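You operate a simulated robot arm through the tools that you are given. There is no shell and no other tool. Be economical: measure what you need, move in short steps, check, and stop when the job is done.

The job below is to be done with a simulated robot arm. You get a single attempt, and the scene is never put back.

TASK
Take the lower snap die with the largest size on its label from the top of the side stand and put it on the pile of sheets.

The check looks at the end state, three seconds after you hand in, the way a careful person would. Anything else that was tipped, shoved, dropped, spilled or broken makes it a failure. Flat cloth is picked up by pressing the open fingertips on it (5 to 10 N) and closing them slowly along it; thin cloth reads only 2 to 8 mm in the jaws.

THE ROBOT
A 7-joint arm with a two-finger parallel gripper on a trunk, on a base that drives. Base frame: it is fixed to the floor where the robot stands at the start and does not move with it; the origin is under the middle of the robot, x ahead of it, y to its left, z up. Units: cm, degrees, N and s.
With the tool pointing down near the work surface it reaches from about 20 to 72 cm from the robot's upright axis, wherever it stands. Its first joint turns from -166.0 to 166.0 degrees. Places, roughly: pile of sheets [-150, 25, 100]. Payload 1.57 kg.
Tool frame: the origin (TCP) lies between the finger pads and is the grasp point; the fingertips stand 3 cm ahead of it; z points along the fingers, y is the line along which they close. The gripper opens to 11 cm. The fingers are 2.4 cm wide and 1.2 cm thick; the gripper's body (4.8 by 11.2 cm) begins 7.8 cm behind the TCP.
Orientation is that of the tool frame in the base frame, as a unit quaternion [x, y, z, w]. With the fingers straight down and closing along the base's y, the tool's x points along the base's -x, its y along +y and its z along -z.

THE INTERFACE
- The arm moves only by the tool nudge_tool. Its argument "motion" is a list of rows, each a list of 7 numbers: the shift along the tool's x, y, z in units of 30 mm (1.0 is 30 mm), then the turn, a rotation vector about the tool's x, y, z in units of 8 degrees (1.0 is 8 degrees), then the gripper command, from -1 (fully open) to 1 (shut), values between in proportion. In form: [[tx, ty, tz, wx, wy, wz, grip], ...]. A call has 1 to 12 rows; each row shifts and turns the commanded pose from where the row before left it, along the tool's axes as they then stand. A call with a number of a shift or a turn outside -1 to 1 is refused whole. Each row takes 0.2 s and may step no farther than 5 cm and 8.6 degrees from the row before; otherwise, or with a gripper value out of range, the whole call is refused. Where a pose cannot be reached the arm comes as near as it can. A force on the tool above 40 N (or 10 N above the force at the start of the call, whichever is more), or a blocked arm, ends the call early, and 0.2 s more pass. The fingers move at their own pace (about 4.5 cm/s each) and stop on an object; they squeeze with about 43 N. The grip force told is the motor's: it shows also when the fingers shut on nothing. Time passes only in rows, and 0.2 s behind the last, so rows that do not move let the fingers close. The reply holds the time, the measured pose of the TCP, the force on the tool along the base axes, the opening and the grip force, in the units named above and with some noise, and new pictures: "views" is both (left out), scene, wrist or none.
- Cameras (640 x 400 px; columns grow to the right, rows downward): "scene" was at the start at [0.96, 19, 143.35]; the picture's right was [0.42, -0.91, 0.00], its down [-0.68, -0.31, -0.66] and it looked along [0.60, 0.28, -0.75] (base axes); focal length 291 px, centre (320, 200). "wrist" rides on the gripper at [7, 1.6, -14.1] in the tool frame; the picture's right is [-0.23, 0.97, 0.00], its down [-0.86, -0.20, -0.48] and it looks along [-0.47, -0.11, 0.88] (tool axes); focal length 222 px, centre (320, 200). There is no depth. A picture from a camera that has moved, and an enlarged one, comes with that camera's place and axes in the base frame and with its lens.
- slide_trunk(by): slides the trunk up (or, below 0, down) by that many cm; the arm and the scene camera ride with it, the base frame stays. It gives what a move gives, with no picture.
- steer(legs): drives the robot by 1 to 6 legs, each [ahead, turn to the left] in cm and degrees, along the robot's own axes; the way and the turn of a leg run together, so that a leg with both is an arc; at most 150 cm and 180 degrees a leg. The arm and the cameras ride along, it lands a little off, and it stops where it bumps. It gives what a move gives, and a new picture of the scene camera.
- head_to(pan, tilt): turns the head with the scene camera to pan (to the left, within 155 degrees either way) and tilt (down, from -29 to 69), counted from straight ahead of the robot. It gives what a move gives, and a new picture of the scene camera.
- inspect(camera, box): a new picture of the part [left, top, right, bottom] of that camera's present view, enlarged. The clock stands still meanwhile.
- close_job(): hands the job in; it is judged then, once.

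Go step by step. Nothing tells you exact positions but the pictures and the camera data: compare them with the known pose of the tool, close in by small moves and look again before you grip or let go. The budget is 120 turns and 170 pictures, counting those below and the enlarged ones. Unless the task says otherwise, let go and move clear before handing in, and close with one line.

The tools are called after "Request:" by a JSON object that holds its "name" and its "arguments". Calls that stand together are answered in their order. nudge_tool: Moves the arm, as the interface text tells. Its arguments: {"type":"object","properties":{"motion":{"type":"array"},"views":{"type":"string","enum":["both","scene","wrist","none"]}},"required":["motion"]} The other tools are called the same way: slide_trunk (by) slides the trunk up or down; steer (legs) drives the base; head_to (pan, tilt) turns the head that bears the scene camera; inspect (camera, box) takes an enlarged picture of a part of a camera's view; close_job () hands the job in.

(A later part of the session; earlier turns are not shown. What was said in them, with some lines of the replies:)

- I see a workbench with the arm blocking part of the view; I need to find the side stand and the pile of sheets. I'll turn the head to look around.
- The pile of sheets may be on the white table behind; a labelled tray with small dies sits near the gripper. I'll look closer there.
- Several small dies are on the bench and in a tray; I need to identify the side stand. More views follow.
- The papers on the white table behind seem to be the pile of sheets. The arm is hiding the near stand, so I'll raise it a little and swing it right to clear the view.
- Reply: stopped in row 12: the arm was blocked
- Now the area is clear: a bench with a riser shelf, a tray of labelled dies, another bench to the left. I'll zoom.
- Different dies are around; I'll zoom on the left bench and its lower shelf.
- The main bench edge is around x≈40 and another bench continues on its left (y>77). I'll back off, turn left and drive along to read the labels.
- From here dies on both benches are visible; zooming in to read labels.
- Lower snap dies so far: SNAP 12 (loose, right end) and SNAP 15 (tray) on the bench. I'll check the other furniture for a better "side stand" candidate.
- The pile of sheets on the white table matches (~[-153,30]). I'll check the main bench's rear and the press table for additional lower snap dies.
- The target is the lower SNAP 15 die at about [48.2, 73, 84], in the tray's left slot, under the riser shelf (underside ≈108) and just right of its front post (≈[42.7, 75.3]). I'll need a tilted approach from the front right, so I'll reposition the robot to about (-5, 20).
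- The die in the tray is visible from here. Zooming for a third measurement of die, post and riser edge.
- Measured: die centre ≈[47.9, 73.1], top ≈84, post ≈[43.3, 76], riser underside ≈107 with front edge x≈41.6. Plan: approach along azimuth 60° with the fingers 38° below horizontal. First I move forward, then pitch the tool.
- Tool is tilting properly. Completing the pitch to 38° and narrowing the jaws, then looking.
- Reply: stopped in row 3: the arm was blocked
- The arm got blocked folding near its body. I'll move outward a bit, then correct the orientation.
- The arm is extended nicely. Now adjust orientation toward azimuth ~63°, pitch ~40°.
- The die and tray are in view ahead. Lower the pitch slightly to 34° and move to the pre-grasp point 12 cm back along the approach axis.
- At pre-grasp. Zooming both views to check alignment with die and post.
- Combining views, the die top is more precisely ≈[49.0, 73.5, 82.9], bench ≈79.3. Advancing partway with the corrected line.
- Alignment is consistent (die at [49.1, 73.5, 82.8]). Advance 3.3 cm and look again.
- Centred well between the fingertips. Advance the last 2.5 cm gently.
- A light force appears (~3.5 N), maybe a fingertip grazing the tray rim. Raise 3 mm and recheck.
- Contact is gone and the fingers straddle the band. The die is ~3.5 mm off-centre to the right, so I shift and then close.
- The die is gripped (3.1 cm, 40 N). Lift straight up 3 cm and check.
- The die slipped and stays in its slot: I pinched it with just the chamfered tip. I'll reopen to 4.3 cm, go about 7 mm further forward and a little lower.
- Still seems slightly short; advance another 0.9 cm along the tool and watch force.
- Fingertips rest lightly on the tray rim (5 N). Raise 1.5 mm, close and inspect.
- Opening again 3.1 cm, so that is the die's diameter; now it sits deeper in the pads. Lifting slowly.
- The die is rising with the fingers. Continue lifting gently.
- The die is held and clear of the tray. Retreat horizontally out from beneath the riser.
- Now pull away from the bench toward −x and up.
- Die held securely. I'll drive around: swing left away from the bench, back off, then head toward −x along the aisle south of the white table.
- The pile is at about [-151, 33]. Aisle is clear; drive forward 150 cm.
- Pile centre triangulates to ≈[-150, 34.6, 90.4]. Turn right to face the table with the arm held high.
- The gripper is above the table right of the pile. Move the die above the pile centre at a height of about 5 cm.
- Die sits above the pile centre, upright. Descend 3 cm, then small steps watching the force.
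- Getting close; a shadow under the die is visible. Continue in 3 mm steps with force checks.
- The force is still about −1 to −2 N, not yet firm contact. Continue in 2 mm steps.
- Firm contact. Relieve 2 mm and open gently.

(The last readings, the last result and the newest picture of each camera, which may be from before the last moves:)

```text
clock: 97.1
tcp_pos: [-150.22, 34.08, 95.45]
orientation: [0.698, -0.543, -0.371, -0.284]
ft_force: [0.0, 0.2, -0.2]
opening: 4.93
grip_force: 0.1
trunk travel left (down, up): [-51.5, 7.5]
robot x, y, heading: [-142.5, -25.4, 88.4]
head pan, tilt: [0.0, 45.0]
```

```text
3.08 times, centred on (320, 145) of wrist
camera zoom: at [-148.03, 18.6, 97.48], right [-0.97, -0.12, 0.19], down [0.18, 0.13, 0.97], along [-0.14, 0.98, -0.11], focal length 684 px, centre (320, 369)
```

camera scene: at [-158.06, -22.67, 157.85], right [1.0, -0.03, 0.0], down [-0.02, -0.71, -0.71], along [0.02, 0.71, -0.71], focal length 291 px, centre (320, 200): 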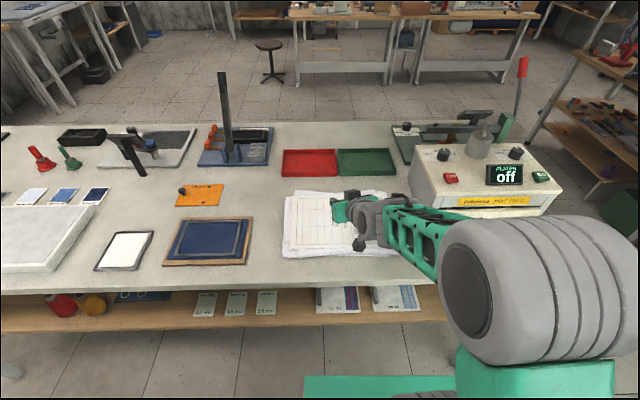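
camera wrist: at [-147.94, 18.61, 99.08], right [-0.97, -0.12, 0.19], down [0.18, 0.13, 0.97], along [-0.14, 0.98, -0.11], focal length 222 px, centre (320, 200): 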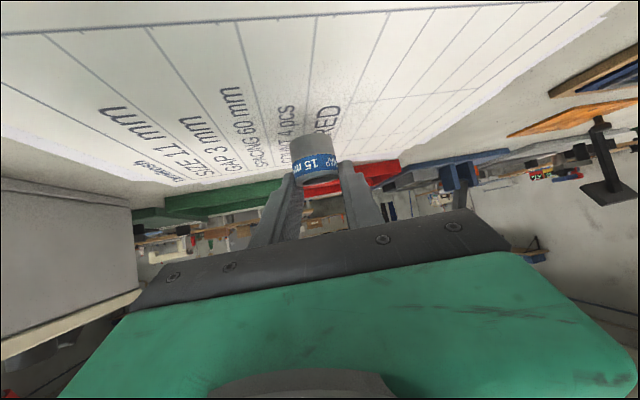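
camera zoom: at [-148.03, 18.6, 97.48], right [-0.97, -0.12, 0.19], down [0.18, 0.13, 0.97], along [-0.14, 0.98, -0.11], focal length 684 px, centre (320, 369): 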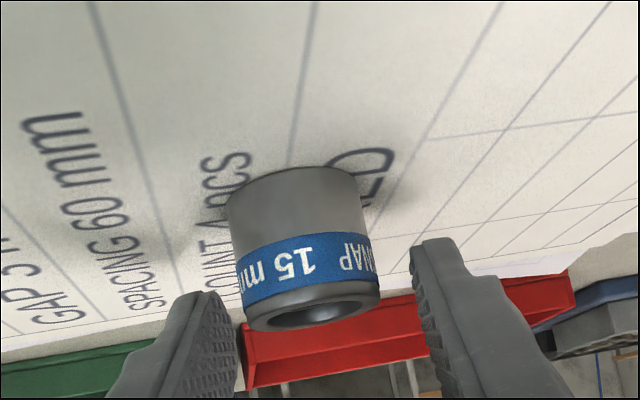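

The die stands upright on the pile, and the fingers are free. Back straight out along the tool axis, then rise.

Request:
{"name": "nudge_tool", "arguments": {"motion": [[0, 0, -0.3, 0, 0, 0, 0.1], [0, 0, -0.6, 0, 0, 0, 0.1], [0, 0, -0.9, 0, 0, 0, 0.1], [0, 0, -0.9, 0, 0, 0, 0.1], [0, 0, -0.9, 0, 0, 0, 0.1], [-0.6, 0, -0.4, 0, 0, 0, 0.1], [-0.6, 0, -0.4, 0, 0, 0, 0.1]]}}

Request:
{"name": "inspect", "arguments": {"camera": "wrist", "box": [200, 20, 440, 200]}}

Request:
{"name": "inspect", "arguments": {"camera": "scene", "box": [270, 150, 430, 270]}}

```text
clock: 98.7
tcp_pos: [-148.15, 25.31, 105.71]
orientation: [0.697, -0.543, -0.372, -0.284]
ft_force: [0.1, -0.6, 0.5]
opening: 4.92
grip_force: 0.0
trunk travel left (down, up): [-51.5, 7.5]
robot x, y, heading: [-142.25, -25.66, 88.3]
head pan, tilt: [0.0, 45.0]
camera scene: at [-158.05, -22.71, 157.85], right [1.0, -0.03, 0.0], down [-0.02, -0.71, -0.71], along [0.02, 0.71, -0.71], focal length 291 px, centre (320, 200)
camera wrist: at [-145.9, 9.87, 107.76], right [-0.97, -0.12, 0.2], down [0.18, 0.13, 0.97], along [-0.14, 0.98, -0.11], focal length 222 px, centre (320, 200)
```

scene: 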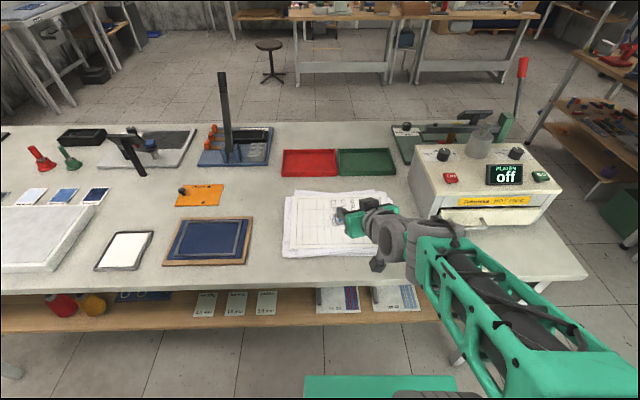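
wrist: 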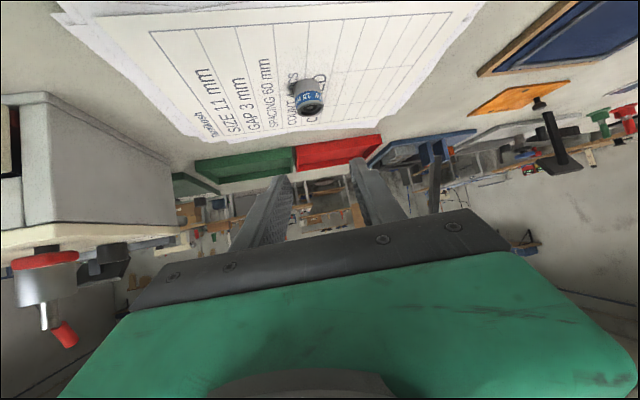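

```text
2.22 times, centred on (320, 110) of wrist
camera zoom: at [-145.9, 9.87, 107.76], right [-0.97, -0.12, 0.2], down [0.18, 0.13, 0.97], along [-0.14, 0.98, -0.11], focal length 494 px, centre (320, 400)
```

zoom: 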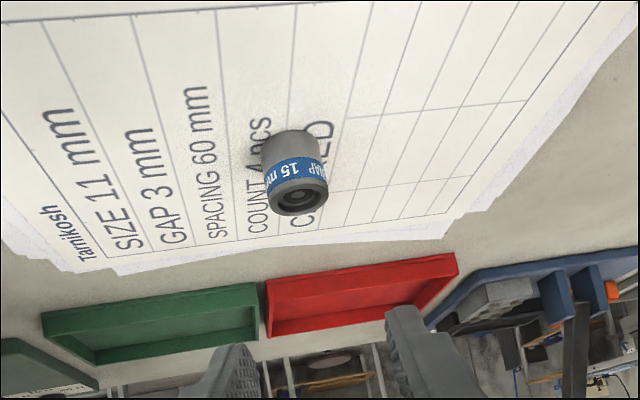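

```text
3.33 times, centred on (350, 210) of scene
camera zoom: at [-158.05, -22.71, 157.85], right [1.0, -0.03, 0.0], down [-0.02, -0.71, -0.71], along [0.02, 0.71, -0.71], focal length 969 px, centre (220, 167)
```

zoom: 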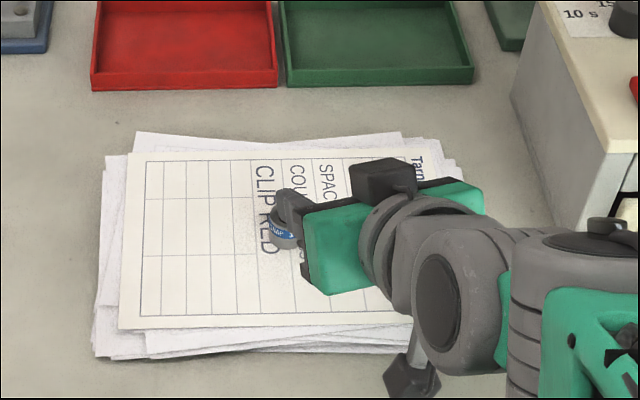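

The die stands upright on the pile and the arm is clear of it, so I'm handing in.

Request:
{"name": "close_job", "arguments": {}}

```text
The job is handed in.
```

I took the lower SNAP die marked 15 mm from the bench next to the press table and stood it upright on the pile of sheets; the gripper is clear of it. I treated that bench as the side stand. The only other lower snap die I could find there was the loose 12 mm one.
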